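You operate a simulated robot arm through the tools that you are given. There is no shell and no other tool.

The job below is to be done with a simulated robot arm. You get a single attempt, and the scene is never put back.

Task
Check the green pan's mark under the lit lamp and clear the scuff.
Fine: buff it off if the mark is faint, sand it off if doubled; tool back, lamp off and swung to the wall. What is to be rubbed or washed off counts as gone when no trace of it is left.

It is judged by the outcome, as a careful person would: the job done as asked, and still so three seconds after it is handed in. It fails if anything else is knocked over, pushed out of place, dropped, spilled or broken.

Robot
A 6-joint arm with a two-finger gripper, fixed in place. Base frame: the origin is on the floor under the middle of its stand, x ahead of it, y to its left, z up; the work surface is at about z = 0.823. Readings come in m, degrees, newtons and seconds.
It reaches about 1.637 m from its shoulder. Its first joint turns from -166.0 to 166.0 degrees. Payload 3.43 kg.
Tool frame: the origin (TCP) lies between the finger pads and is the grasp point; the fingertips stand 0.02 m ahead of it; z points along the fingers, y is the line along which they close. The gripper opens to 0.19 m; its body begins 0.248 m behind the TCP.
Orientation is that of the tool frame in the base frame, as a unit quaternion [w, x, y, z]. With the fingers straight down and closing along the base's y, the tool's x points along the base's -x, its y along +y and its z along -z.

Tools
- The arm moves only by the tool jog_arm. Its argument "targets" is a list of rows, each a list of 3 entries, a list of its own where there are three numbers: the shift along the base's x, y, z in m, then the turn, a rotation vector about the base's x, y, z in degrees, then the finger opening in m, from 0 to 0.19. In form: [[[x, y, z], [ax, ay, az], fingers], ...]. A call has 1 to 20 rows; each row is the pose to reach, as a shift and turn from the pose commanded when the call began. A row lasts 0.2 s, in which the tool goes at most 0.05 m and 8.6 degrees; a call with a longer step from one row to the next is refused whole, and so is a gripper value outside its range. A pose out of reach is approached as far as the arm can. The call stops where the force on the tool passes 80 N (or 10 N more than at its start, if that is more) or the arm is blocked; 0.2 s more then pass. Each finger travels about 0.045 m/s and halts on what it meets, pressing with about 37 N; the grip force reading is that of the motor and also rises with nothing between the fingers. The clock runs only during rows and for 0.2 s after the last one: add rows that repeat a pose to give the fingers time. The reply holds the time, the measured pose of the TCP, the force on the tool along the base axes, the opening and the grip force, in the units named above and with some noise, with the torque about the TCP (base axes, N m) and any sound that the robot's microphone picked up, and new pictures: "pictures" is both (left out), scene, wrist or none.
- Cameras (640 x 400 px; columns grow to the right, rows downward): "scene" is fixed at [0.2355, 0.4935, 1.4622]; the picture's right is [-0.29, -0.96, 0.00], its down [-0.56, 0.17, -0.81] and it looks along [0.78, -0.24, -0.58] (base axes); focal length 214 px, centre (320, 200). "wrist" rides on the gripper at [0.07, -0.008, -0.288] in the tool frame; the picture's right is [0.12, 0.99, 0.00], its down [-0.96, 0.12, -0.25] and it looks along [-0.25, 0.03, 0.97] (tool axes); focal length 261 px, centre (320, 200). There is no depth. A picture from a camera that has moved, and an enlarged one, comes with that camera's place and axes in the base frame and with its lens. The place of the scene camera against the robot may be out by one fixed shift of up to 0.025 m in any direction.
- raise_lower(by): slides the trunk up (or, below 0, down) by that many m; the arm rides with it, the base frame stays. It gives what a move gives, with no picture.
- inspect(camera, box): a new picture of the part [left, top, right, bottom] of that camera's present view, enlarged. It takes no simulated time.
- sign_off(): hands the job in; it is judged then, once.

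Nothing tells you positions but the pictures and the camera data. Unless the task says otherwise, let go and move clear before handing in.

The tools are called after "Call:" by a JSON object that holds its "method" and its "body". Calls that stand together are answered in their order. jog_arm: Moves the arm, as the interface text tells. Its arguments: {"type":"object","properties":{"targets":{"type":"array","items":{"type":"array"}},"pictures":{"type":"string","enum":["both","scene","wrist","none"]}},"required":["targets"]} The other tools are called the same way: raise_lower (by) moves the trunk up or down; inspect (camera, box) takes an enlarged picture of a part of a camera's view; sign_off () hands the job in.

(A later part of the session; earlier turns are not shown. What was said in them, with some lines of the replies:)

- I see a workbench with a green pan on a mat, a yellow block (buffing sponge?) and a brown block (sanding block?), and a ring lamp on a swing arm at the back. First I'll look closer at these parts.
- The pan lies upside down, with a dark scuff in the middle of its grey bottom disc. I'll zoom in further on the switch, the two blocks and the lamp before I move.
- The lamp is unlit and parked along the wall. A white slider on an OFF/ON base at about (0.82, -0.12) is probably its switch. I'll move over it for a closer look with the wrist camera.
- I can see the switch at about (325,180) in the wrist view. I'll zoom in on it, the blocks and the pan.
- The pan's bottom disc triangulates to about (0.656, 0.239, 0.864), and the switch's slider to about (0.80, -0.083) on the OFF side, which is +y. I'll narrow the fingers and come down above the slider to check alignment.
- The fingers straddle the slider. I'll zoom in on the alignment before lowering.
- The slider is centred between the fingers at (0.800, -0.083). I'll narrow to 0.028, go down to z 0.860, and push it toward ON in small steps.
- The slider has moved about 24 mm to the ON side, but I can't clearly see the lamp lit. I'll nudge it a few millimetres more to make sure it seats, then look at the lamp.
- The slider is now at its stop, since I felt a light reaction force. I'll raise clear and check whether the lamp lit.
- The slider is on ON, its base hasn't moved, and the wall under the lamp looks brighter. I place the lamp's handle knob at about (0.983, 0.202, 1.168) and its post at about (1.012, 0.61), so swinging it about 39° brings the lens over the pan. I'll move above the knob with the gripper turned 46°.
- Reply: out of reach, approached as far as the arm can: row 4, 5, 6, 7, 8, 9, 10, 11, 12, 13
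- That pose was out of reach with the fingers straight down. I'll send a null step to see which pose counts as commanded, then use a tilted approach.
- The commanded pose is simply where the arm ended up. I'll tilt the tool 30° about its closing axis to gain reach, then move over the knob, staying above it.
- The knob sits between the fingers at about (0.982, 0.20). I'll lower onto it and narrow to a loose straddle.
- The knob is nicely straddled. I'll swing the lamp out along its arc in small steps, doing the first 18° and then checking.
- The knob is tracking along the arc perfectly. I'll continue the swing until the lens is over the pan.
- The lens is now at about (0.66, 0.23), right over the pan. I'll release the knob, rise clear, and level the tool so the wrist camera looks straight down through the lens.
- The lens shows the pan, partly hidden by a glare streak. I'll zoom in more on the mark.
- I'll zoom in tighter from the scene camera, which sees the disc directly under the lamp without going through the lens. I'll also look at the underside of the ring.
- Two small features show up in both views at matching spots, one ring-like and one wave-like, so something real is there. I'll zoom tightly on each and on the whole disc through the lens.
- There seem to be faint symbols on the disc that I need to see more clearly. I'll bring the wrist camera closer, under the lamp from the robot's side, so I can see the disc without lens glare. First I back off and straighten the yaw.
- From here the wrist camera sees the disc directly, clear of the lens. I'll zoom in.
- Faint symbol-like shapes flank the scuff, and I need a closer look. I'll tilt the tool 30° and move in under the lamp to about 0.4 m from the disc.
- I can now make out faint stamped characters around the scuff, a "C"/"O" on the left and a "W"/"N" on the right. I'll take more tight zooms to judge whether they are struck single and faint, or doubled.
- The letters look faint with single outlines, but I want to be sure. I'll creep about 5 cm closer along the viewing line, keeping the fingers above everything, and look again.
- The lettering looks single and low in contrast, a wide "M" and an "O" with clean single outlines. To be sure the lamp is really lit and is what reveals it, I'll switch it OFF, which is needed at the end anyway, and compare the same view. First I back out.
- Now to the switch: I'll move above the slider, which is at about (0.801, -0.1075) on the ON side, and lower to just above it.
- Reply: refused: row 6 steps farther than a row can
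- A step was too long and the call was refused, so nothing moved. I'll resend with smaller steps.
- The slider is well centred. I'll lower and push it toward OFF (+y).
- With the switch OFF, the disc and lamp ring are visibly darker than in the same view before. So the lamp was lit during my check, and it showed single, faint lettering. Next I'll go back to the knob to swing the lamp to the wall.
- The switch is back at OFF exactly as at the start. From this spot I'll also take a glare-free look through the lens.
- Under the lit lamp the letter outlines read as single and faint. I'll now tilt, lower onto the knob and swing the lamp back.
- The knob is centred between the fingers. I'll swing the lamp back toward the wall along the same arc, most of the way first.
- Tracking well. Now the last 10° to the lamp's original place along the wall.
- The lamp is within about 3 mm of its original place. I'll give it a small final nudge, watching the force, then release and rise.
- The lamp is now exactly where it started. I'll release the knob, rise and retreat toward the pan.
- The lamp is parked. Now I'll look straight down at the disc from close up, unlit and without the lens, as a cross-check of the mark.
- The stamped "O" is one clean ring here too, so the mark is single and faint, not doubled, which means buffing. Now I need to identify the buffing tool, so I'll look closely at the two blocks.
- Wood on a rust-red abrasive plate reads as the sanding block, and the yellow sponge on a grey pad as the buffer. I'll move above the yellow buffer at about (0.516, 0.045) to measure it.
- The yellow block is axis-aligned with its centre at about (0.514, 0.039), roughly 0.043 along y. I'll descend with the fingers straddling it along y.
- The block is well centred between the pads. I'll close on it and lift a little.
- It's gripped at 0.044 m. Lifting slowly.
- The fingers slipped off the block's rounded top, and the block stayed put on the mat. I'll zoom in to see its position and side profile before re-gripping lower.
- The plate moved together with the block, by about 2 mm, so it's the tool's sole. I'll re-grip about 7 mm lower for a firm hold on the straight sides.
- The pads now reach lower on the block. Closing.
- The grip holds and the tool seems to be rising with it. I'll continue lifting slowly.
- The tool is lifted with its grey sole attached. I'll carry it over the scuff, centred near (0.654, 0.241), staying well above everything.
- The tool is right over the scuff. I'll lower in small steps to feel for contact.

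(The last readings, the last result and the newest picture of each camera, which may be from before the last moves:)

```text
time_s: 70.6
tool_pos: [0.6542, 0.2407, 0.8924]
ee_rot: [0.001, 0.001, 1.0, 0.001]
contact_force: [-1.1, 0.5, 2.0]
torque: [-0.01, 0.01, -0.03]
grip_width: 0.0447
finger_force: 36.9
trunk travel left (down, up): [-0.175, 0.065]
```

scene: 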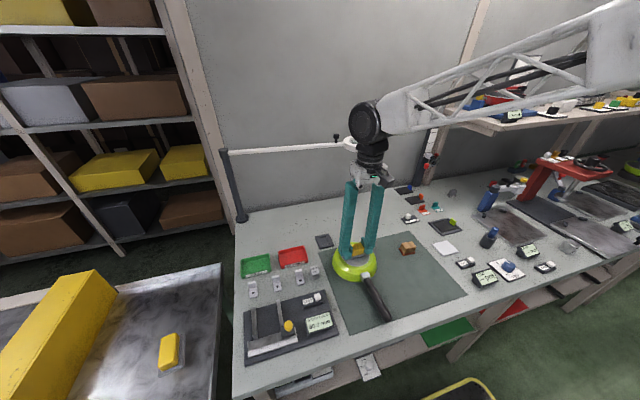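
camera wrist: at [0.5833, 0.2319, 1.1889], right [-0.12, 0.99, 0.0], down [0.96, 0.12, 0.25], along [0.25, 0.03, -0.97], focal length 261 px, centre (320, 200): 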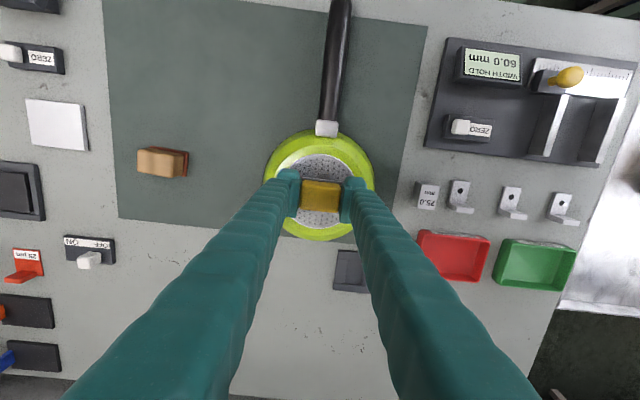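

Call:
{"method": "jog_arm", "body": {"targets": [[[0, 0, -0.0005], [0, 0, 0], 0.025], [[0, 0, -0.001], [0, 0, 0], 0.025], [[0, 0, -0.001], [0, 0, 0], 0.025]], "pictures": "none"}}

```text
time_s: 71.4
tool_pos: [0.6547, 0.2405, 0.893]
ee_rot: [0.001, 0.0, 1.0, 0.001]
contact_force: [-2.2, 1.0, 21.8]
torque: [-0.01, 0.12, 0.0]
grip_width: 0.0444
finger_force: 37.0
trunk travel left (down, up): [-0.175, 0.065]
```

Contact is made: 21.8 N at this depth, a bit firm. I'll ease off slightly and do one gentle test stroke cycle, checking that the pan doesn't slide.

Call:
{"method": "jog_arm", "body": {"targets": [[[0, 0, 0.0005], [0, 0, 0], 0.025], [[0.004, 0, 0.0005], [0, 0, 0], 0.025], [[0.008, 0, 0.0005], [0, 0, 0], 0.025], [[0.012, 0, 0.0005], [0, 0, 0], 0.025], [[0.006, 0, 0.0005], [0, 0, 0], 0.025], [[0, 0, 0.0005], [0, 0, 0], 0.025], [[-0.006, 0, 0.0005], [0, 0, 0], 0.025], [[-0.012, 0, 0.0005], [0, 0, 0], 0.025], [[-0.006, 0, 0.0005], [0, 0, 0], 0.025], [[0, 0, 0.0005], [0, 0, 0], 0.025]]}}

Call:
{"method": "inspect", "body": {"camera": "scene", "box": [325, 215, 395, 285]}}

Call:
{"method": "inspect", "body": {"camera": "wrist", "box": [260, 140, 380, 230]}}

```text
time_s: 73.6
tool_pos: [0.6526, 0.2409, 0.8933]
ee_rot: [0.001, 0.0, 1.0, 0.001]
contact_force: [-7.3, 1.3, 20.6]
torque: [0.04, 0.17, 0.02]
grip_width: 0.0446
finger_force: 37.0
trunk travel left (down, up): [-0.175, 0.065]
camera wrist: at [0.5821, 0.2321, 1.1799], right [-0.12, 0.99, 0.0], down [0.96, 0.12, 0.25], along [0.25, 0.03, -0.97], focal length 261 px, centre (320, 200)
```

scene: 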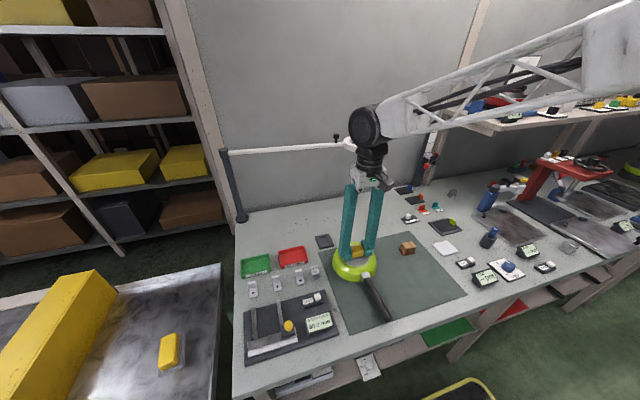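
wrist: 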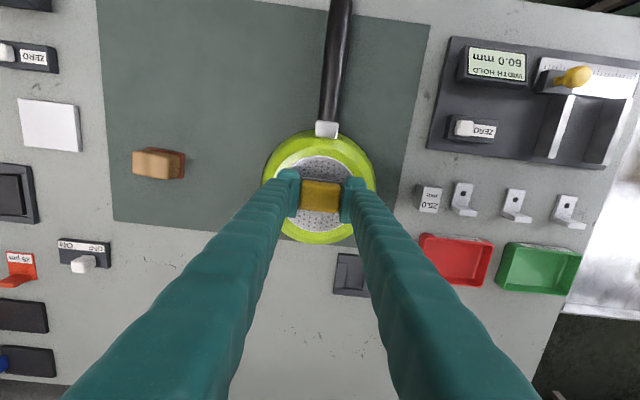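

```text
5.71 times, centred on (360, 250) of scene
camera zoom: at [0.2355, 0.4935, 1.4622], right [-0.29, -0.96, 0.0], down [-0.56, 0.17, -0.81], along [0.78, -0.24, -0.58], focal length 1226 px, centre (91, -86)
```

zoom: 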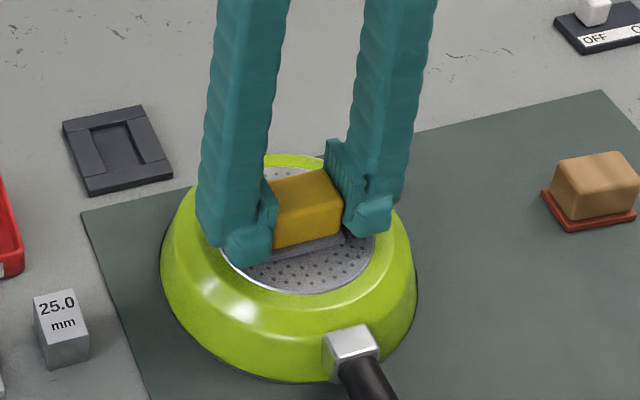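

```text
4.44 times, centred on (320, 185) of wrist
camera zoom: at [0.5821, 0.2321, 1.1799], right [-0.12, 0.99, 0.0], down [0.96, 0.12, 0.25], along [0.25, 0.03, -0.97], focal length 1158 px, centre (320, 267)
```

zoom: 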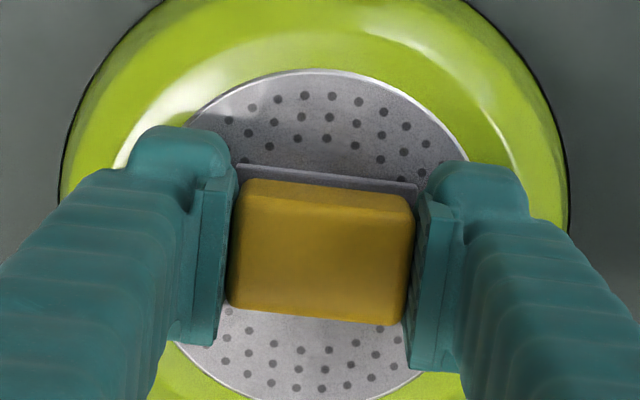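

The pan stayed put, with friction around 7 N. I'll continue buffing with more strokes.

Call:
{"method": "jog_arm", "body": {"targets": [[[0.007, 0, 0], [0, 0, 0], 0.025], [[0.014, 0, 0], [0, 0, 0], 0.025], [[0.007, 0, 0], [0, 0, 0], 0.025], [[0, 0, 0], [0, 0, 0], 0.025], [[-0.007, 0, 0], [0, 0, 0], 0.025], [[-0.014, 0, 0], [0, 0, 0], 0.025], [[-0.007, 0.003, 0], [0, 0, 0], 0.025], [[0, 0.006, 0], [0, 0, 0], 0.025], [[0.007, 0.006, 0], [0, 0, 0], 0.025], [[0.014, 0.006, 0], [0, 0, 0], 0.025], [[0.007, 0.006, 0], [0, 0, 0], 0.025], [[0, 0.006, 0], [0, 0, 0], 0.025], [[-0.007, 0.006, 0], [0, 0, 0], 0.025], [[-0.014, 0.006, 0], [0, 0, 0], 0.025], [[-0.007, 0.003, 0], [0, 0, 0], 0.025], [[0, 0, 0], [0, 0, 0], 0.025]], "pictures": "none"}}

Call:
{"method": "jog_arm", "body": {"targets": [[[0.007, -0.003, 0], [0, 0, 0], 0.025], [[0.014, -0.006, 0], [0, 0, 0], 0.025], [[0.007, -0.006, 0], [0, 0, 0], 0.025], [[0, -0.006, 0], [0, 0, 0], 0.025], [[-0.007, -0.006, 0], [0, 0, 0], 0.025], [[-0.014, -0.006, 0], [0, 0, 0], 0.025], [[-0.007, -0.006, 0], [0, 0, 0], 0.025], [[0, -0.006, 0], [0, 0, 0], 0.025], [[0.007, -0.006, 0], [0, 0, 0], 0.025], [[0.014, 0, 0], [0, 0, 0], 0.025], [[0.014, 0.006, 0], [0, 0, 0], 0.025], [[0.007, 0.006, 0], [0, 0, 0], 0.025], [[0, 0.006, 0], [0, 0, 0], 0.025], [[-0.007, 0.006, 0], [0, 0, 0], 0.025], [[-0.014, 0.006, 0], [0, 0, 0], 0.025], [[-0.014, 0, 0], [0, 0, 0], 0.025], [[-0.007, 0, 0], [0, 0, 0], 0.025], [[0, 0, 0], [0, 0, 0], 0.025]], "pictures": "none"}}

```text
time_s: 77.0
tool_pos: [0.6535, 0.24, 0.8921]
ee_rot: [0.001, 0.0, 1.0, 0.001]
contact_force: [-4.8, 3.6, 14.2]
torque: [0.08, 0.09, 0.0]
grip_width: 0.0448
finger_force: 37.1
trunk travel left (down, up): [-0.175, 0.065]
```

```text
time_s: 80.8
tool_pos: [0.6549, 0.2397, 0.8937]
ee_rot: [0.001, 0.0, 1.0, 0.0]
contact_force: [-3.4, 0.8, 7.6]
torque: [-0.01, 0.05, 0.05]
grip_width: 0.0448
finger_force: 37.3
trunk travel left (down, up): [-0.175, 0.065]
```

I'll lift and shift aside so the wrist camera can see the disc and check progress.

Call:
{"method": "jog_arm", "body": {"targets": [[[0, 0, 0.01], [0, 0, 0], 0.025], [[0.01, 0, 0.04], [0, 0, 0], 0.025], [[0.04, 0.004, 0.065], [0, 0, 0], 0.025], [[0.072, 0.008, 0.075], [0, 0, 0], 0.025], [[0.072, 0.008, 0.075], [0, 0, 0], 0.025]]}}

Call:
{"method": "inspect", "body": {"camera": "wrist", "box": [290, 105, 350, 160]}}

Call:
{"method": "inspect", "body": {"camera": "scene", "box": [325, 235, 385, 285]}}

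```text
time_s: 82.0
tool_pos: [0.7265, 0.2488, 0.9655]
ee_rot: [0.0, 0.0, 1.0, -0.001]
contact_force: [-0.1, 0.1, -1.7]
torque: [-0.02, 0.01, 0.04]
grip_width: 0.0445
finger_force: 37.1
trunk travel left (down, up): [-0.175, 0.065]
camera wrist: at [0.6555, 0.2402, 1.2534], right [-0.12, 0.99, 0.0], down [0.96, 0.12, 0.25], along [0.25, 0.03, -0.97], focal length 261 px, centre (320, 200)
```

scene: 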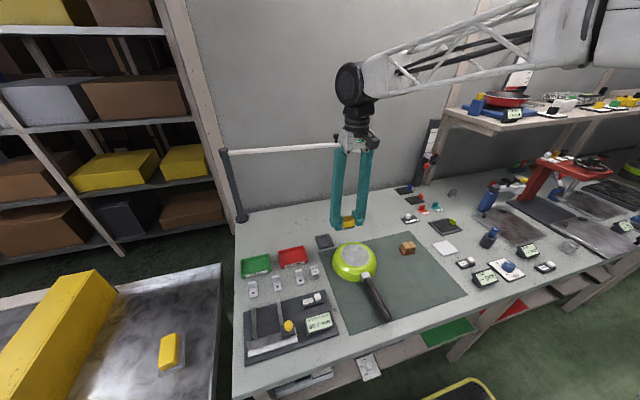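
wrist: 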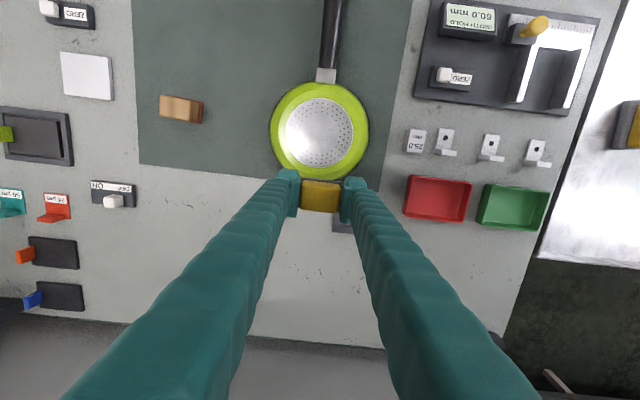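

```text
7.27 times, centred on (320, 132) of wrist
camera zoom: at [0.6555, 0.2402, 1.2534], right [-0.12, 0.99, 0.0], down [0.96, 0.12, 0.25], along [0.25, 0.03, -0.97], focal length 1896 px, centre (320, 691)
```

zoom: 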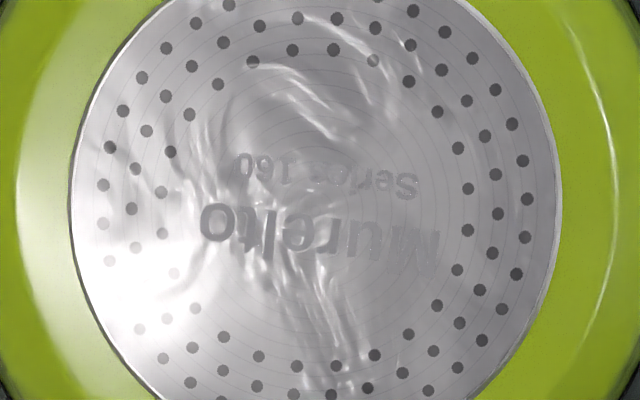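

```text
8.00 times, centred on (355, 260) of scene
camera zoom: at [0.2355, 0.4935, 1.4622], right [-0.29, -0.96, 0.0], down [-0.56, 0.17, -0.81], along [0.78, -0.24, -0.58], focal length 1716 px, centre (40, -280)
```

zoom: 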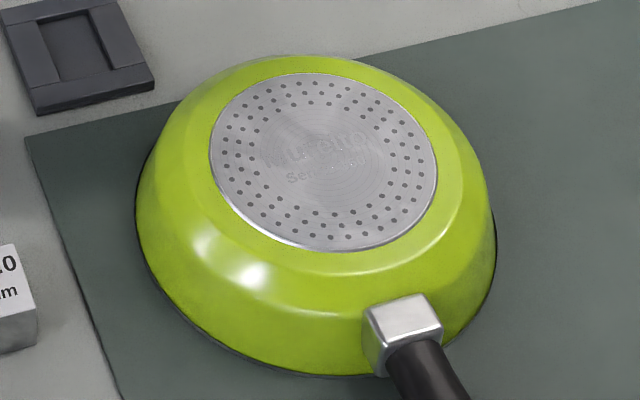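

The scuff is gone and the stamp now reads "Murelto / Series 160", single and faint, so buffing was right. I'll check closely for any remaining trace.

Call:
{"method": "inspect", "body": {"camera": "wrist", "box": [300, 112, 325, 130]}}

Call:
{"method": "inspect", "body": {"camera": "wrist", "box": [318, 125, 343, 143]}}

Call:
{"method": "inspect", "body": {"camera": "scene", "box": [342, 244, 370, 266]}}

Call:
{"method": "inspect", "body": {"camera": "wrist", "box": [300, 128, 325, 146]}}

```text
16.00 times, centred on (312, 121) of wrist
camera zoom: at [0.6555, 0.2402, 1.2534], right [-0.12, 0.99, 0.0], down [0.96, 0.12, 0.25], along [0.25, 0.03, -0.97], focal length 4170 px, centre (440, 1464)
```

zoom: 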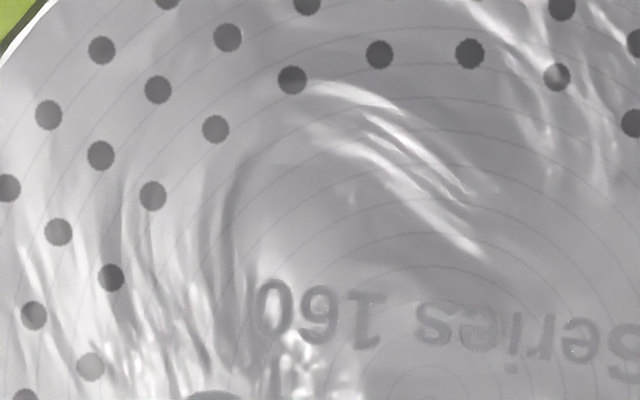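

```text
16.00 times, centred on (330, 134) of wrist
camera zoom: at [0.6555, 0.2402, 1.2534], right [-0.12, 0.99, 0.0], down [0.96, 0.12, 0.25], along [0.25, 0.03, -0.97], focal length 4170 px, centre (152, 1256)
```

zoom: 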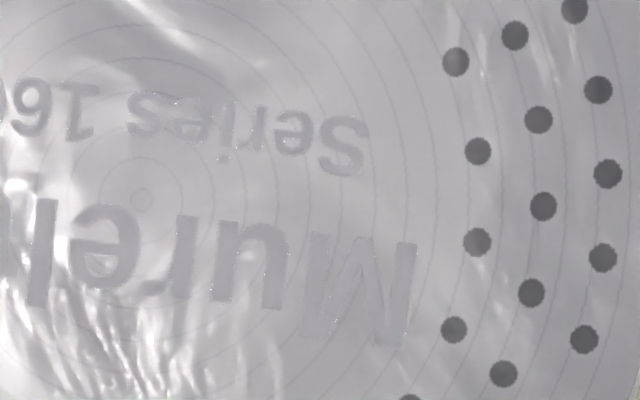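

```text
16.00 times, centred on (356, 255) of scene
camera zoom: at [0.2355, 0.4935, 1.4622], right [-0.29, -0.96, 0.0], down [-0.56, 0.17, -0.81], along [0.78, -0.24, -0.58], focal length 3432 px, centre (-256, -680)
```

zoom: 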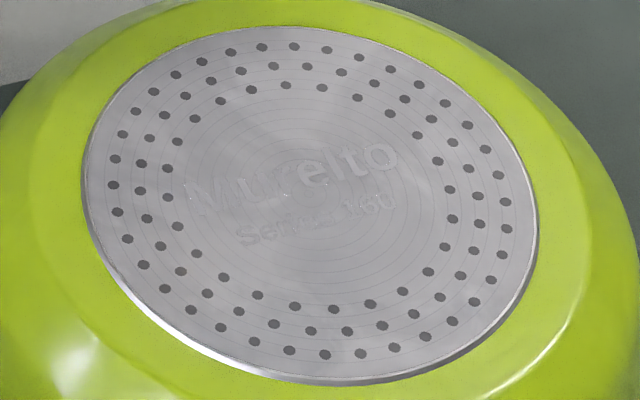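

```text
16.00 times, centred on (312, 137) of wrist
camera zoom: at [0.6555, 0.2402, 1.2534], right [-0.12, 0.99, 0.0], down [0.96, 0.12, 0.25], along [0.25, 0.03, -0.97], focal length 4170 px, centre (440, 1208)
```

zoom: 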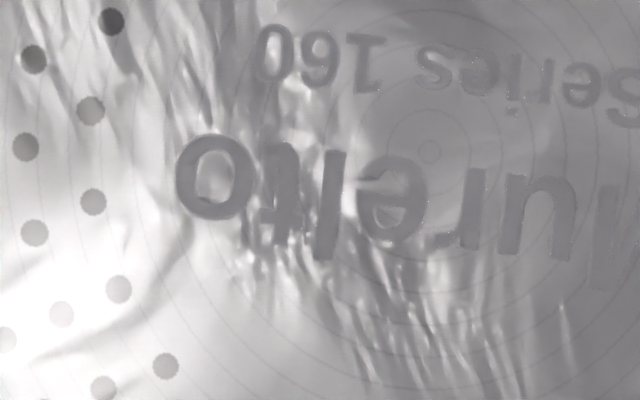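

No trace is visible at full zoom. For safety I'll do one more light buffing pass over the whole area to make sure nothing is left at the edges.

Call:
{"method": "jog_arm", "body": {"targets": [[[-0.03, -0.004, 0], [0, 0, 0], 0.025], [[-0.06, -0.008, -0.02], [0, 0, 0], 0.025], [[-0.072, -0.008, -0.05], [0, 0, 0], 0.025], [[-0.072, -0.008, -0.068], [0, 0, 0], 0.025], [[-0.072, -0.008, -0.0735], [0, 0, 0], 0.025], [[-0.072, -0.008, -0.0751], [0, 0, 0], 0.025], [[-0.079, -0.003, -0.0751], [0, 0, 0], 0.025], [[-0.087, -0.001, -0.0751], [0, 0, 0], 0.025], [[-0.079, -0.001, -0.0751], [0, 0, 0], 0.025], [[-0.071, -0.001, -0.0751], [0, 0, 0], 0.025], [[-0.063, -0.001, -0.0751], [0, 0, 0], 0.025], [[-0.058, -0.006, -0.0751], [0, 0, 0], 0.025], [[-0.058, -0.013, -0.0751], [0, 0, 0], 0.025], [[-0.066, -0.015, -0.0751], [0, 0, 0], 0.025], [[-0.074, -0.015, -0.0751], [0, 0, 0], 0.025], [[-0.082, -0.015, -0.0751], [0, 0, 0], 0.025], [[-0.088, -0.013, -0.0751], [0, 0, 0], 0.025], [[-0.088, -0.007, -0.0751], [0, 0, 0], 0.025], [[-0.08, -0.007, -0.0751], [0, 0, 0], 0.025], [[-0.072, -0.008, -0.0751], [0, 0, 0], 0.025]], "pictures": "none"}}

```text
time_s: 86.2
tool_pos: [0.6535, 0.2399, 0.8921]
ee_rot: [0.002, 0.0, 1.0, 0.001]
contact_force: [-4.0, 1.0, 8.4]
torque: [0.04, 0.08, 0.0]
grip_width: 0.0446
finger_force: 37.2
trunk travel left (down, up): [-0.175, 0.065]
```

I'll lift off, look at the disc once more, then carry the tool back.

Call:
{"method": "jog_arm", "body": {"targets": [[[0, 0, 0.01], [0, 0, 0], 0.025], [[0.01, 0, 0.04], [0, 0, 0], 0.025], [[0.04, 0.004, 0.065], [0, 0, 0], 0.025], [[0.072, 0.008, 0.075], [0, 0, 0], 0.025], [[0.072, 0.008, 0.075], [0, 0, 0], 0.025]], "pictures": "wrist"}}

Call:
{"method": "inspect", "body": {"camera": "wrist", "box": [290, 105, 350, 160]}}

Call:
{"method": "inspect", "body": {"camera": "scene", "box": [325, 235, 385, 285]}}

Call:
{"method": "inspect", "body": {"camera": "wrist", "box": [260, 140, 380, 230]}}

```text
time_s: 87.4
tool_pos: [0.7274, 0.2491, 0.9667]
ee_rot: [0.0, -0.001, 1.0, 0.0]
contact_force: [-1.0, -0.8, -0.9]
torque: [0.0, 0.01, -0.02]
grip_width: 0.0449
finger_force: 36.8
trunk travel left (down, up): [-0.175, 0.065]
camera wrist: at [0.6562, 0.2406, 1.2543], right [-0.12, 0.99, 0.0], down [0.96, 0.12, 0.25], along [0.25, 0.03, -0.97], focal length 261 px, centre (320, 200)
```

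wrist: 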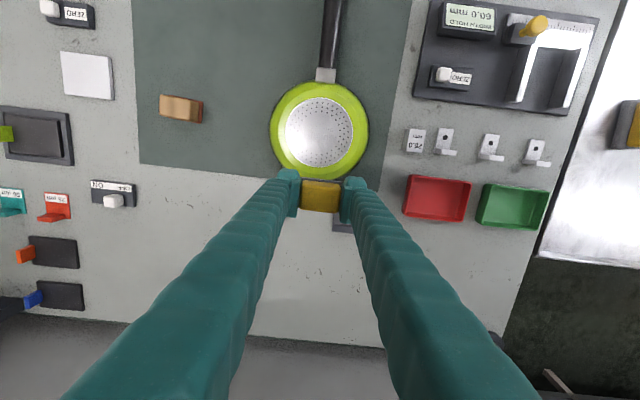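

```text
7.27 times, centred on (320, 132) of wrist
camera zoom: at [0.6562, 0.2406, 1.2543], right [-0.12, 0.99, 0.0], down [0.96, 0.12, 0.25], along [0.25, 0.03, -0.97], focal length 1896 px, centre (320, 691)
```

zoom: 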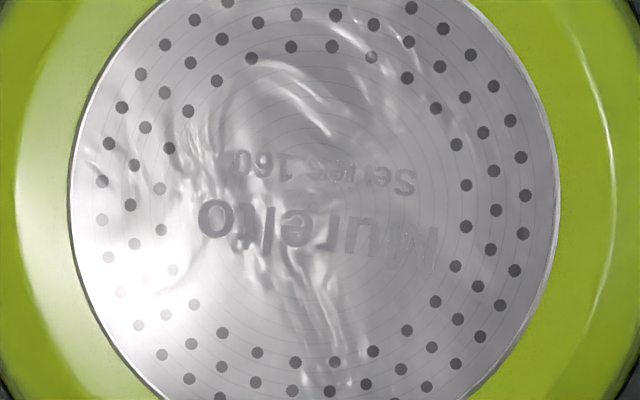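

```text
8.00 times, centred on (355, 260) of scene
camera zoom: at [0.2355, 0.4935, 1.4622], right [-0.29, -0.96, 0.0], down [-0.56, 0.17, -0.81], along [0.78, -0.24, -0.58], focal length 1716 px, centre (40, -280)
```

zoom: 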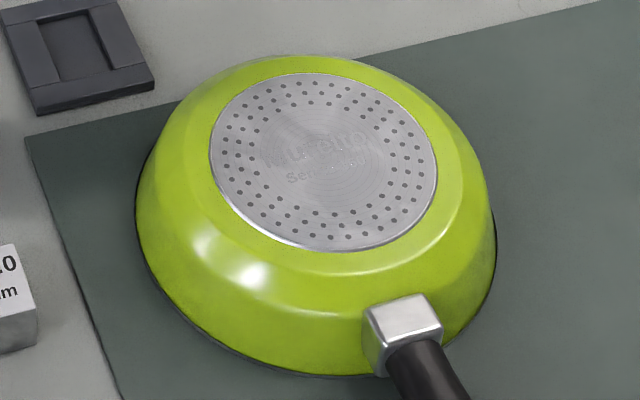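

```text
4.44 times, centred on (320, 185) of wrist
camera zoom: at [0.6562, 0.2406, 1.2543], right [-0.12, 0.99, 0.0], down [0.96, 0.12, 0.25], along [0.25, 0.03, -0.97], focal length 1158 px, centre (320, 267)
```

zoom: 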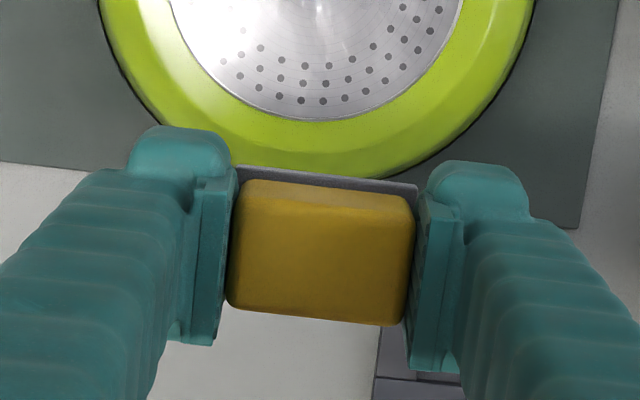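

The disc is clean, the pan hasn't moved, and the tool hasn't shifted in the grip. I'll carry the buffer back above its original spot at (0.514, 0.039).

Call:
{"method": "jog_arm", "body": {"targets": [[[-0.0266, -0.0263, 0.005], [0, 0, 0], 0.025], [[-0.0532, -0.0526, 0.005], [0, 0, 0], 0.025], [[-0.0799, -0.0789, 0.005], [0, 0, 0], 0.025], [[-0.1065, -0.105, 0.005], [0, 0, 0], 0.025], [[-0.1331, -0.1314, 0.005], [0, 0, 0], 0.025], [[-0.1597, -0.1577, 0.0], [0, 0, 0], 0.025], [[-0.1864, -0.184, -0.01], [0, 0, 0], 0.025], [[-0.213, -0.21, -0.03], [0, 0, 0], 0.025], [[-0.213, -0.21, -0.06], [0, 0, 0], 0.025], [[-0.213, -0.21, -0.086], [0, 0, 0], 0.025], [[-0.213, -0.21, -0.096], [0, 0, 0], 0.025], [[-0.213, -0.21, -0.096], [0, 0, 0], 0.025]]}}

Call:
{"method": "inspect", "body": {"camera": "scene", "box": [405, 250, 455, 300]}}

Call:
{"method": "inspect", "body": {"camera": "wrist", "box": [260, 140, 380, 230]}}

```text
time_s: 90.0
tool_pos: [0.5126, 0.0364, 0.8712]
ee_rot: [0.001, 0.0, 1.0, 0.0]
contact_force: [0.7, 0.3, -1.3]
torque: [0.0, -0.01, 0.02]
grip_width: 0.0444
finger_force: 37.4
trunk travel left (down, up): [-0.175, 0.065]
camera wrist: at [0.4428, 0.0288, 1.1583], right [-0.12, 0.99, 0.0], down [0.96, 0.12, 0.25], along [0.25, 0.03, -0.97], focal length 261 px, centre (320, 200)
```

scene: 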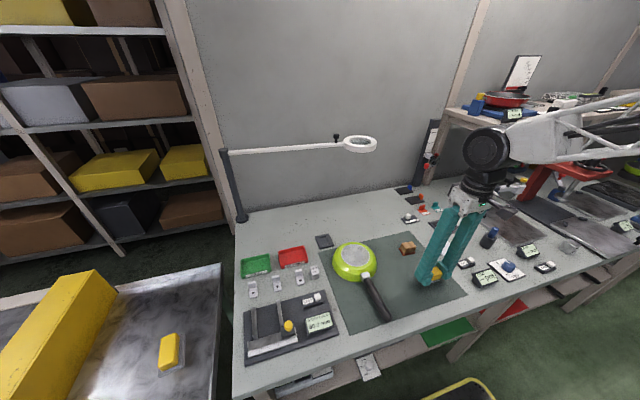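
wrist: 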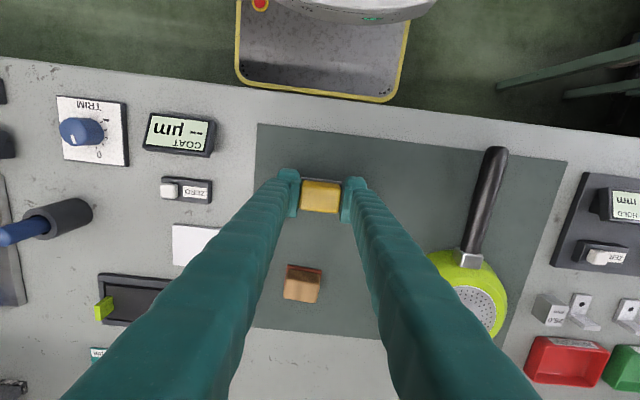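

```text
8.00 times, centred on (430, 275) of scene
camera zoom: at [0.2355, 0.4935, 1.4622], right [-0.29, -0.96, 0.0], down [-0.56, 0.17, -0.81], along [0.78, -0.24, -0.58], focal length 1716 px, centre (-560, -400)
```

zoom: 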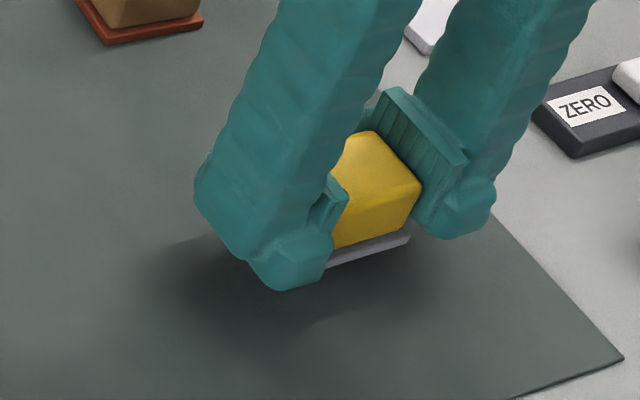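

```text
4.44 times, centred on (320, 185) of wrist
camera zoom: at [0.4428, 0.0288, 1.1583], right [-0.12, 0.99, 0.0], down [0.96, 0.12, 0.25], along [0.25, 0.03, -0.97], focal length 1158 px, centre (320, 267)
```

zoom: 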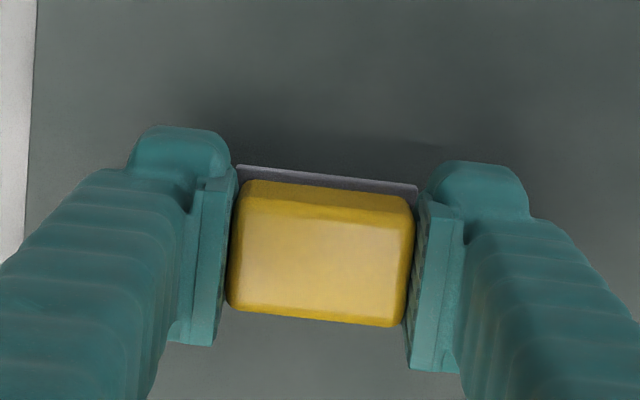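

I'll correct by about 1–2 mm and lower it gently onto the mat.

Call:
{"method": "jog_arm", "body": {"targets": [[[0.001, 0.002, -0.006], [0, 0, 0], 0.025], [[0.001, 0.002, -0.012], [0, 0, 0], 0.025], [[0.001, 0.002, -0.016], [0, 0, 0], 0.025], [[0.001, 0.002, -0.018], [0, 0, 0], 0.025], [[0.001, 0.002, -0.018], [0, 0, 0], 0.025]], "pictures": "none"}}

```text
time_s: 91.2
tool_pos: [0.5139, 0.0389, 0.8522]
ee_rot: [0.001, 0.001, 1.0, 0.001]
contact_force: [0.1, -0.3, -1.1]
torque: [0.04, 0.01, 0.0]
grip_width: 0.0445
finger_force: 37.2
trunk travel left (down, up): [-0.175, 0.065]
```

Call:
{"method": "jog_arm", "body": {"targets": [[[0, 0, -0.0005], [0, 0, 0], 0.025], [[0, 0, -0.001], [0, 0, 0], 0.025], [[0, 0, -0.001], [0, 0, 0], 0.025]], "pictures": "none"}}

Call:
{"method": "inspect", "body": {"camera": "scene", "box": [405, 250, 455, 300]}}

```text
time_s: 92.0
tool_pos: [0.5134, 0.0402, 0.8518]
ee_rot: [0.001, 0.0, 1.0, 0.001]
contact_force: [-0.4, -0.3, -1.0]
torque: [0.0, 0.04, -0.02]
grip_width: 0.0444
finger_force: 36.5
trunk travel left (down, up): [-0.175, 0.065]
```

```text
8.00 times, centred on (430, 275) of scene
camera zoom: at [0.2355, 0.4935, 1.4622], right [-0.29, -0.96, 0.0], down [-0.56, 0.17, -0.81], along [0.78, -0.24, -0.58], focal length 1716 px, centre (-560, -400)
```

zoom: 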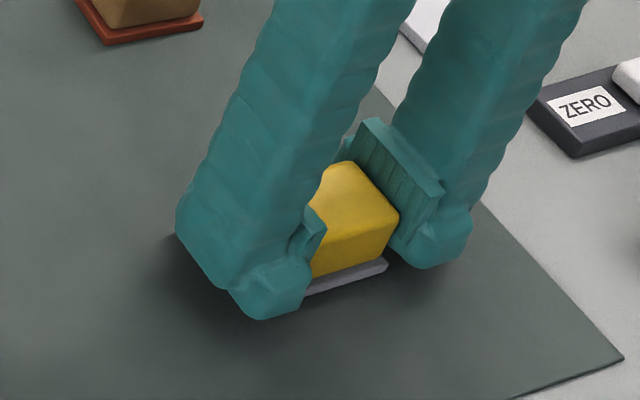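

Call:
{"method": "jog_arm", "body": {"targets": [[[0, 0, -0.0005], [0, 0, 0], 0.025], [[0, 0, -0.001], [0, 0, 0], 0.025], [[0, 0, -0.001], [0, 0, 0], 0.025]], "pictures": "none"}}

```text
time_s: 92.8
tool_pos: [0.5129, 0.0397, 0.8524]
ee_rot: [0.001, 0.001, 1.0, 0.001]
contact_force: [-0.1, -0.5, -0.8]
torque: [-0.06, -0.02, 0.01]
grip_width: 0.0446
finger_force: 36.7
trunk travel left (down, up): [-0.175, 0.065]
```

Call:
{"method": "jog_arm", "body": {"targets": [[[0, 0, -0.0005], [0, 0, 0], 0.025], [[0, 0, -0.001], [0, 0, 0], 0.025], [[0, 0, -0.001], [0, 0, 0], 0.025]], "pictures": "none"}}

```text
time_s: 93.6
tool_pos: [0.5137, 0.0402, 0.85]
ee_rot: [0.001, 0.0, 1.0, 0.001]
contact_force: [0.1, -0.6, -0.6]
torque: [-0.01, 0.0, 0.02]
grip_width: 0.0444
finger_force: 37.7
trunk travel left (down, up): [-0.175, 0.065]
```

Call:
{"method": "jog_arm", "body": {"targets": [[[0, 0, -0.0005], [0, 0, 0], 0.025], [[0, 0, -0.001], [0, 0, 0], 0.025], [[0, 0, -0.001], [0, 0, 0], 0.025]], "pictures": "wrist"}}

Call:
{"method": "inspect", "body": {"camera": "scene", "box": [415, 265, 445, 290]}}

```text
time_s: 94.4
tool_pos: [0.5132, 0.0397, 0.8501]
ee_rot: [0.003, 0.0, 1.0, 0.001]
contact_force: [-1.4, -0.7, 20.5]
torque: [-0.02, 0.09, 0.01]
grip_width: 0.0447
finger_force: 36.4
trunk travel left (down, up): [-0.175, 0.065]
camera wrist: at [0.443, 0.0314, 1.1371], right [-0.12, 0.99, 0.0], down [0.96, 0.12, 0.25], along [0.25, 0.03, -0.97], focal length 261 px, centre (320, 200)
```

wrist: 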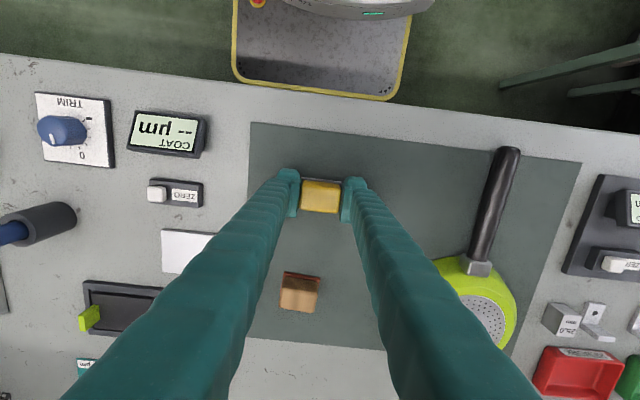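

```text
16.00 times, centred on (430, 278) of scene
camera zoom: at [0.2355, 0.4935, 1.4622], right [-0.29, -0.96, 0.0], down [-0.56, 0.17, -0.81], along [0.78, -0.24, -0.58], focal length 3432 px, centre (-1440, -1040)
```

zoom: 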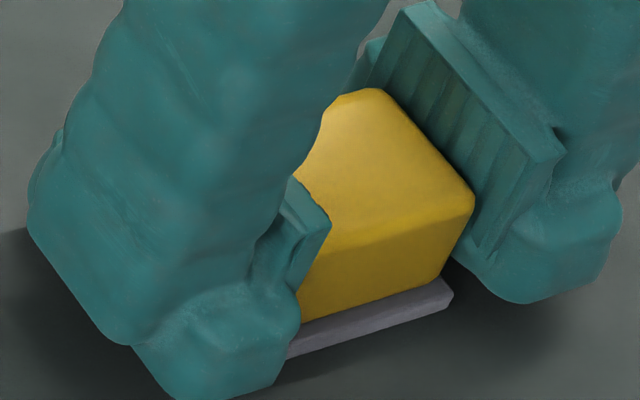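

It touched down within about 1 mm of its original spot. I'll ease off slightly, open the fingers and rise.

Call:
{"method": "jog_arm", "body": {"targets": [[[0, 0, 0.0007], [0, 0, 0], 0.025], [[0, 0, 0.0007], [0, 0, 0], 0.05], [[0, 0, 0.0007], [0, 0, 0], 0.06], [[0, 0, 0.0007], [0, 0, 0], 0.07], [[0, 0, 0.0007], [0, 0, 0], 0.07], [[0, 0, 0.02], [0, 0, 0], 0.07], [[0, 0, 0.05], [0, 0, 0], 0.07], [[0, 0, 0.09], [0, 0, 0], 0.07], [[0, 0, 0.13], [0, 0, 0], 0.07]]}}

Call:
{"method": "inspect", "body": {"camera": "scene", "box": [415, 265, 445, 290]}}

Call:
{"method": "inspect", "body": {"camera": "wrist", "box": [280, 150, 360, 210]}}

```text
time_s: 96.4
tool_pos: [0.5144, 0.0388, 0.9806]
ee_rot: [0.0, 0.0, 1.0, 0.001]
contact_force: [0.4, -0.3, -1.2]
torque: [0.01, 0.04, -0.02]
grip_width: 0.07
finger_force: 0.1
trunk travel left (down, up): [-0.175, 0.065]
camera wrist: at [0.4438, 0.031, 1.2671], right [-0.12, 0.99, 0.0], down [0.96, 0.12, 0.25], along [0.25, 0.03, -0.97], focal length 261 px, centre (320, 200)
```

scene: 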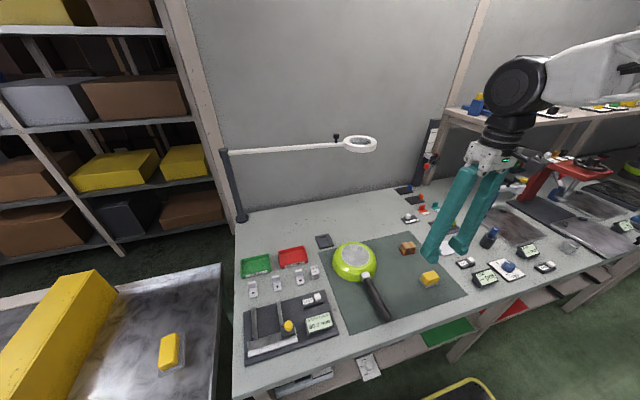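
wrist: 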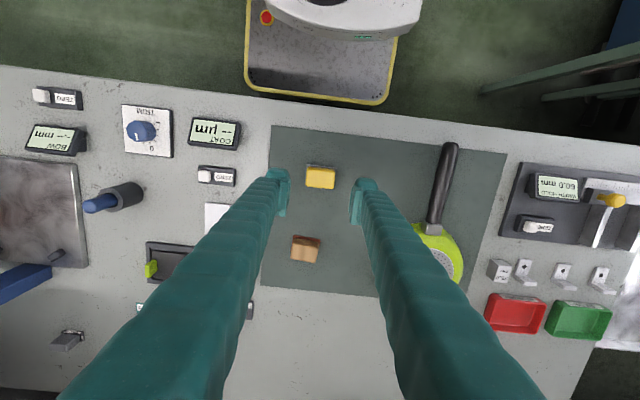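

```text
16.00 times, centred on (430, 278) of scene
camera zoom: at [0.2355, 0.4935, 1.4622], right [-0.29, -0.96, 0.0], down [-0.56, 0.17, -0.81], along [0.78, -0.24, -0.58], focal length 3432 px, centre (-1440, -1040)
```

zoom: 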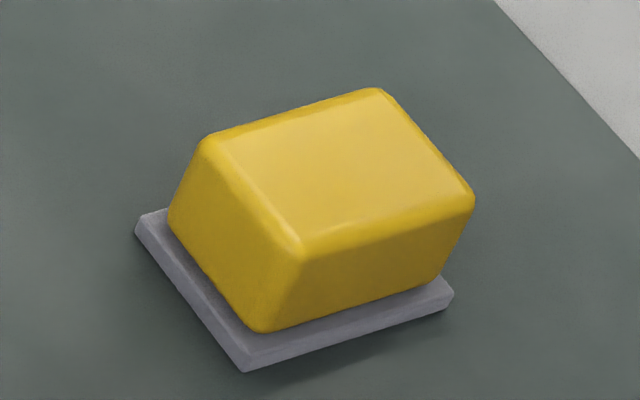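

```text
6.67 times, centred on (320, 180) of wrist
camera zoom: at [0.4438, 0.031, 1.2671], right [-0.12, 0.99, 0.0], down [0.96, 0.12, 0.25], along [0.25, 0.03, -0.97], focal length 1738 px, centre (320, 333)
```

zoom: 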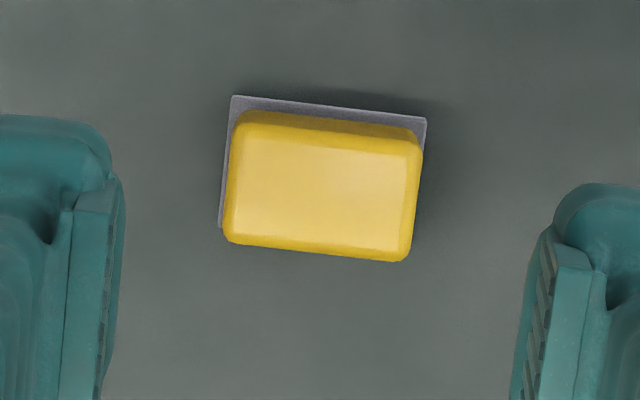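

The buffer is back in place within about 1 mm of where it started. I'll move the arm up clear and do a final overall check.

Call:
{"method": "jog_arm", "body": {"targets": [[[0, 0, 0.04], [0, 0, 0], 0.08], [[0, 0, 0.08], [0, 0, 0], 0.1], [[0, 0, 0.12], [0, 0, 0], 0.12], [[0, 0, 0.16], [0, 0, 0], 0.14], [[0, 0.01, 0.2], [0, 0, 0], 0.16], [[0, 0.03, 0.24], [0, 0, 0], 0.18], [[0.005, 0.06, 0.28], [0, 0, 0], 0.19], [[0.01, 0.09, 0.31], [0, 0, 0], 0.19], [[0.015, 0.12, 0.34], [0, 0, 0], 0.19], [[0.02, 0.16, 0.36], [0, 0, 0], 0.19], [[0.02, 0.2, 0.37], [0, 0, 0], 0.19], [[0.02, 0.2, 0.37], [0, 0, 0], 0.19]]}}

Call:
{"method": "inspect", "body": {"camera": "scene", "box": [210, 110, 400, 230]}}

Call:
{"method": "inspect", "body": {"camera": "scene", "box": [310, 190, 470, 320]}}

Call:
{"method": "inspect", "body": {"camera": "scene", "box": [390, 205, 430, 230]}}

```text
refused: row 7 steps farther than a row can; nothing moved
```

```text
3.33 times, centred on (305, 170) of scene
camera zoom: at [0.2355, 0.4935, 1.4622], right [-0.29, -0.96, 0.0], down [-0.56, 0.17, -0.81], along [0.78, -0.24, -0.58], focal length 715 px, centre (370, 300)
```

zoom: 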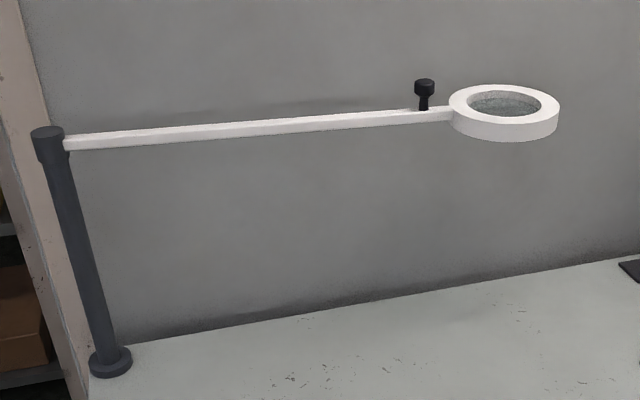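

```text
3.08 times, centred on (390, 255) of scene
camera zoom: at [0.2355, 0.4935, 1.4622], right [-0.29, -0.96, 0.0], down [-0.56, 0.17, -0.81], along [0.78, -0.24, -0.58], focal length 660 px, centre (105, 31)
```

zoom: 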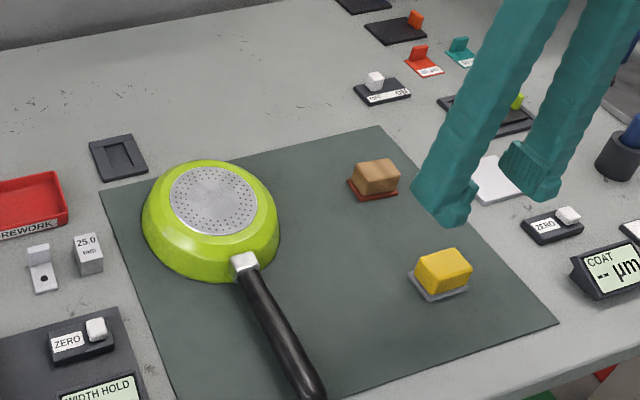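

```text
16.00 times, centred on (410, 218) of scene
camera zoom: at [0.2355, 0.4935, 1.4622], right [-0.29, -0.96, 0.0], down [-0.56, 0.17, -0.81], along [0.78, -0.24, -0.58], focal length 3432 px, centre (-1120, -80)
```

zoom: 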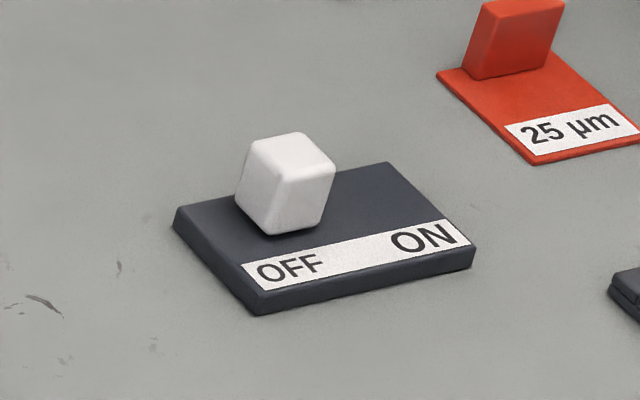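

The lamp is parked and off, the pan is clean and the tool is back. The retreat was refused for one long step, so I'll redo it with shorter ones.

Call:
{"method": "jog_arm", "body": {"targets": [[[0, 0, 0.04], [0, 0, 0], 0.08], [[0, 0, 0.08], [0, 0, 0], 0.1], [[0, 0, 0.12], [0, 0, 0], 0.12], [[0, 0, 0.16], [0, 0, 0], 0.14], [[0, 0.01, 0.2], [0, 0, 0], 0.16], [[0, 0.03, 0.235], [0, 0, 0], 0.18], [[0.005, 0.055, 0.265], [0, 0, 0], 0.19], [[0.01, 0.08, 0.295], [0, 0, 0], 0.19], [[0.015, 0.11, 0.32], [0, 0, 0], 0.19], [[0.02, 0.14, 0.34], [0, 0, 0], 0.19], [[0.02, 0.17, 0.355], [0, 0, 0], 0.19], [[0.02, 0.17, 0.355], [0, 0, 0], 0.19]]}}

Call:
{"method": "inspect", "body": {"camera": "wrist", "box": [220, 100, 460, 250]}}

```text
time_s: 99.0
tool_pos: [0.5333, 0.2092, 1.3342]
ee_rot: [0.0, -0.001, 1.0, 0.001]
contact_force: [0.2, 0.7, -0.4]
torque: [0.03, 0.06, 0.01]
grip_width: 0.1901
finger_force: 0.0
trunk travel left (down, up): [-0.175, 0.065]
camera wrist: at [0.4634, 0.2017, 1.6212], right [-0.12, 0.99, 0.0], down [0.96, 0.11, 0.25], along [0.25, 0.03, -0.97], focal length 261 px, centre (320, 200)
```

scene: 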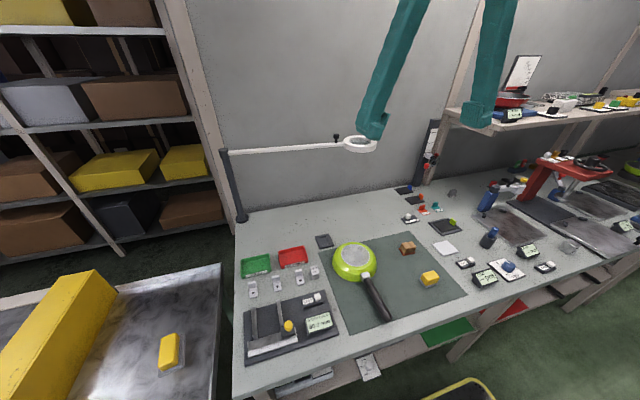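
wrist: 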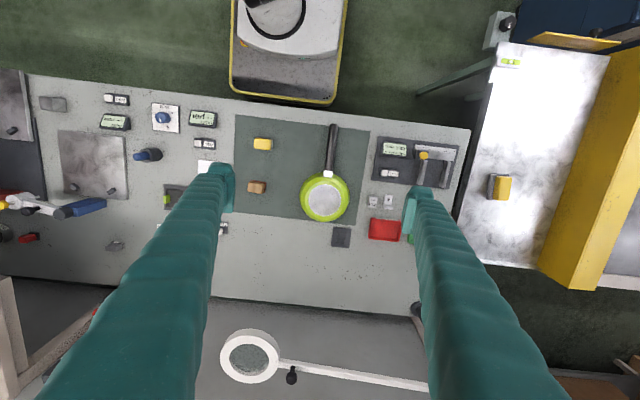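

```text
2.67 times, centred on (340, 175) of wrist
camera zoom: at [0.4634, 0.2017, 1.6212], right [-0.12, 0.99, 0.0], down [0.96, 0.11, 0.25], along [0.25, 0.03, -0.97], focal length 695 px, centre (267, 267)
```

zoom: 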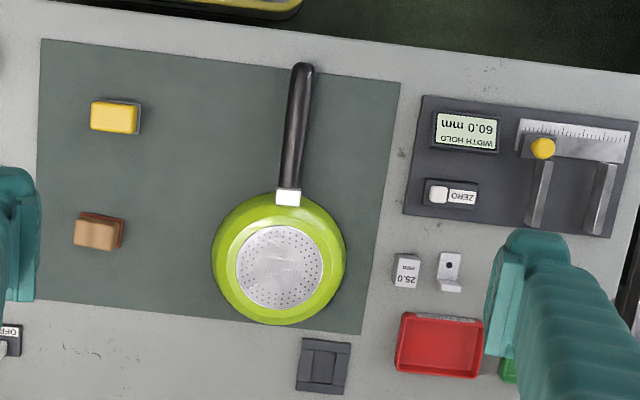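

Everything is in its place: the scuff is gone, the buffer is back, the lamp is off and against the wall, and the arm is clear. I'm handing in the job.

Call:
{"method": "sign_off", "body": {}}

```text
The job is handed in.
```

The scuff on the green pan is gone; I buffed it off because the mark was faint, not doubled. I've handed the job in, and no result has come back yet.

- **Mark:** under the lit lamp the stamped lettering was low in contrast with single outlines. Once cleared, it reads "Murelto / Series 160".
- **Scuff:** I buffed with the yellow block with the grey sole. I took it for the buffer by its look, as neither block is labelled. No trace showed at full zoom after the first pass, and the disc still looked clean after a second, lighter one. The pan did not move.
- **Tool:** the yellow block is back within about 1 mm of where it started. On my first try at picking it up, the fingers slipped off and it shifted about 2 mm on the mat.
- **Lamp:** the switch is at OFF and the lamp is back at its original place along the wall.

Nothing else looks moved in the final pictures, and the arm is clear of the bench.
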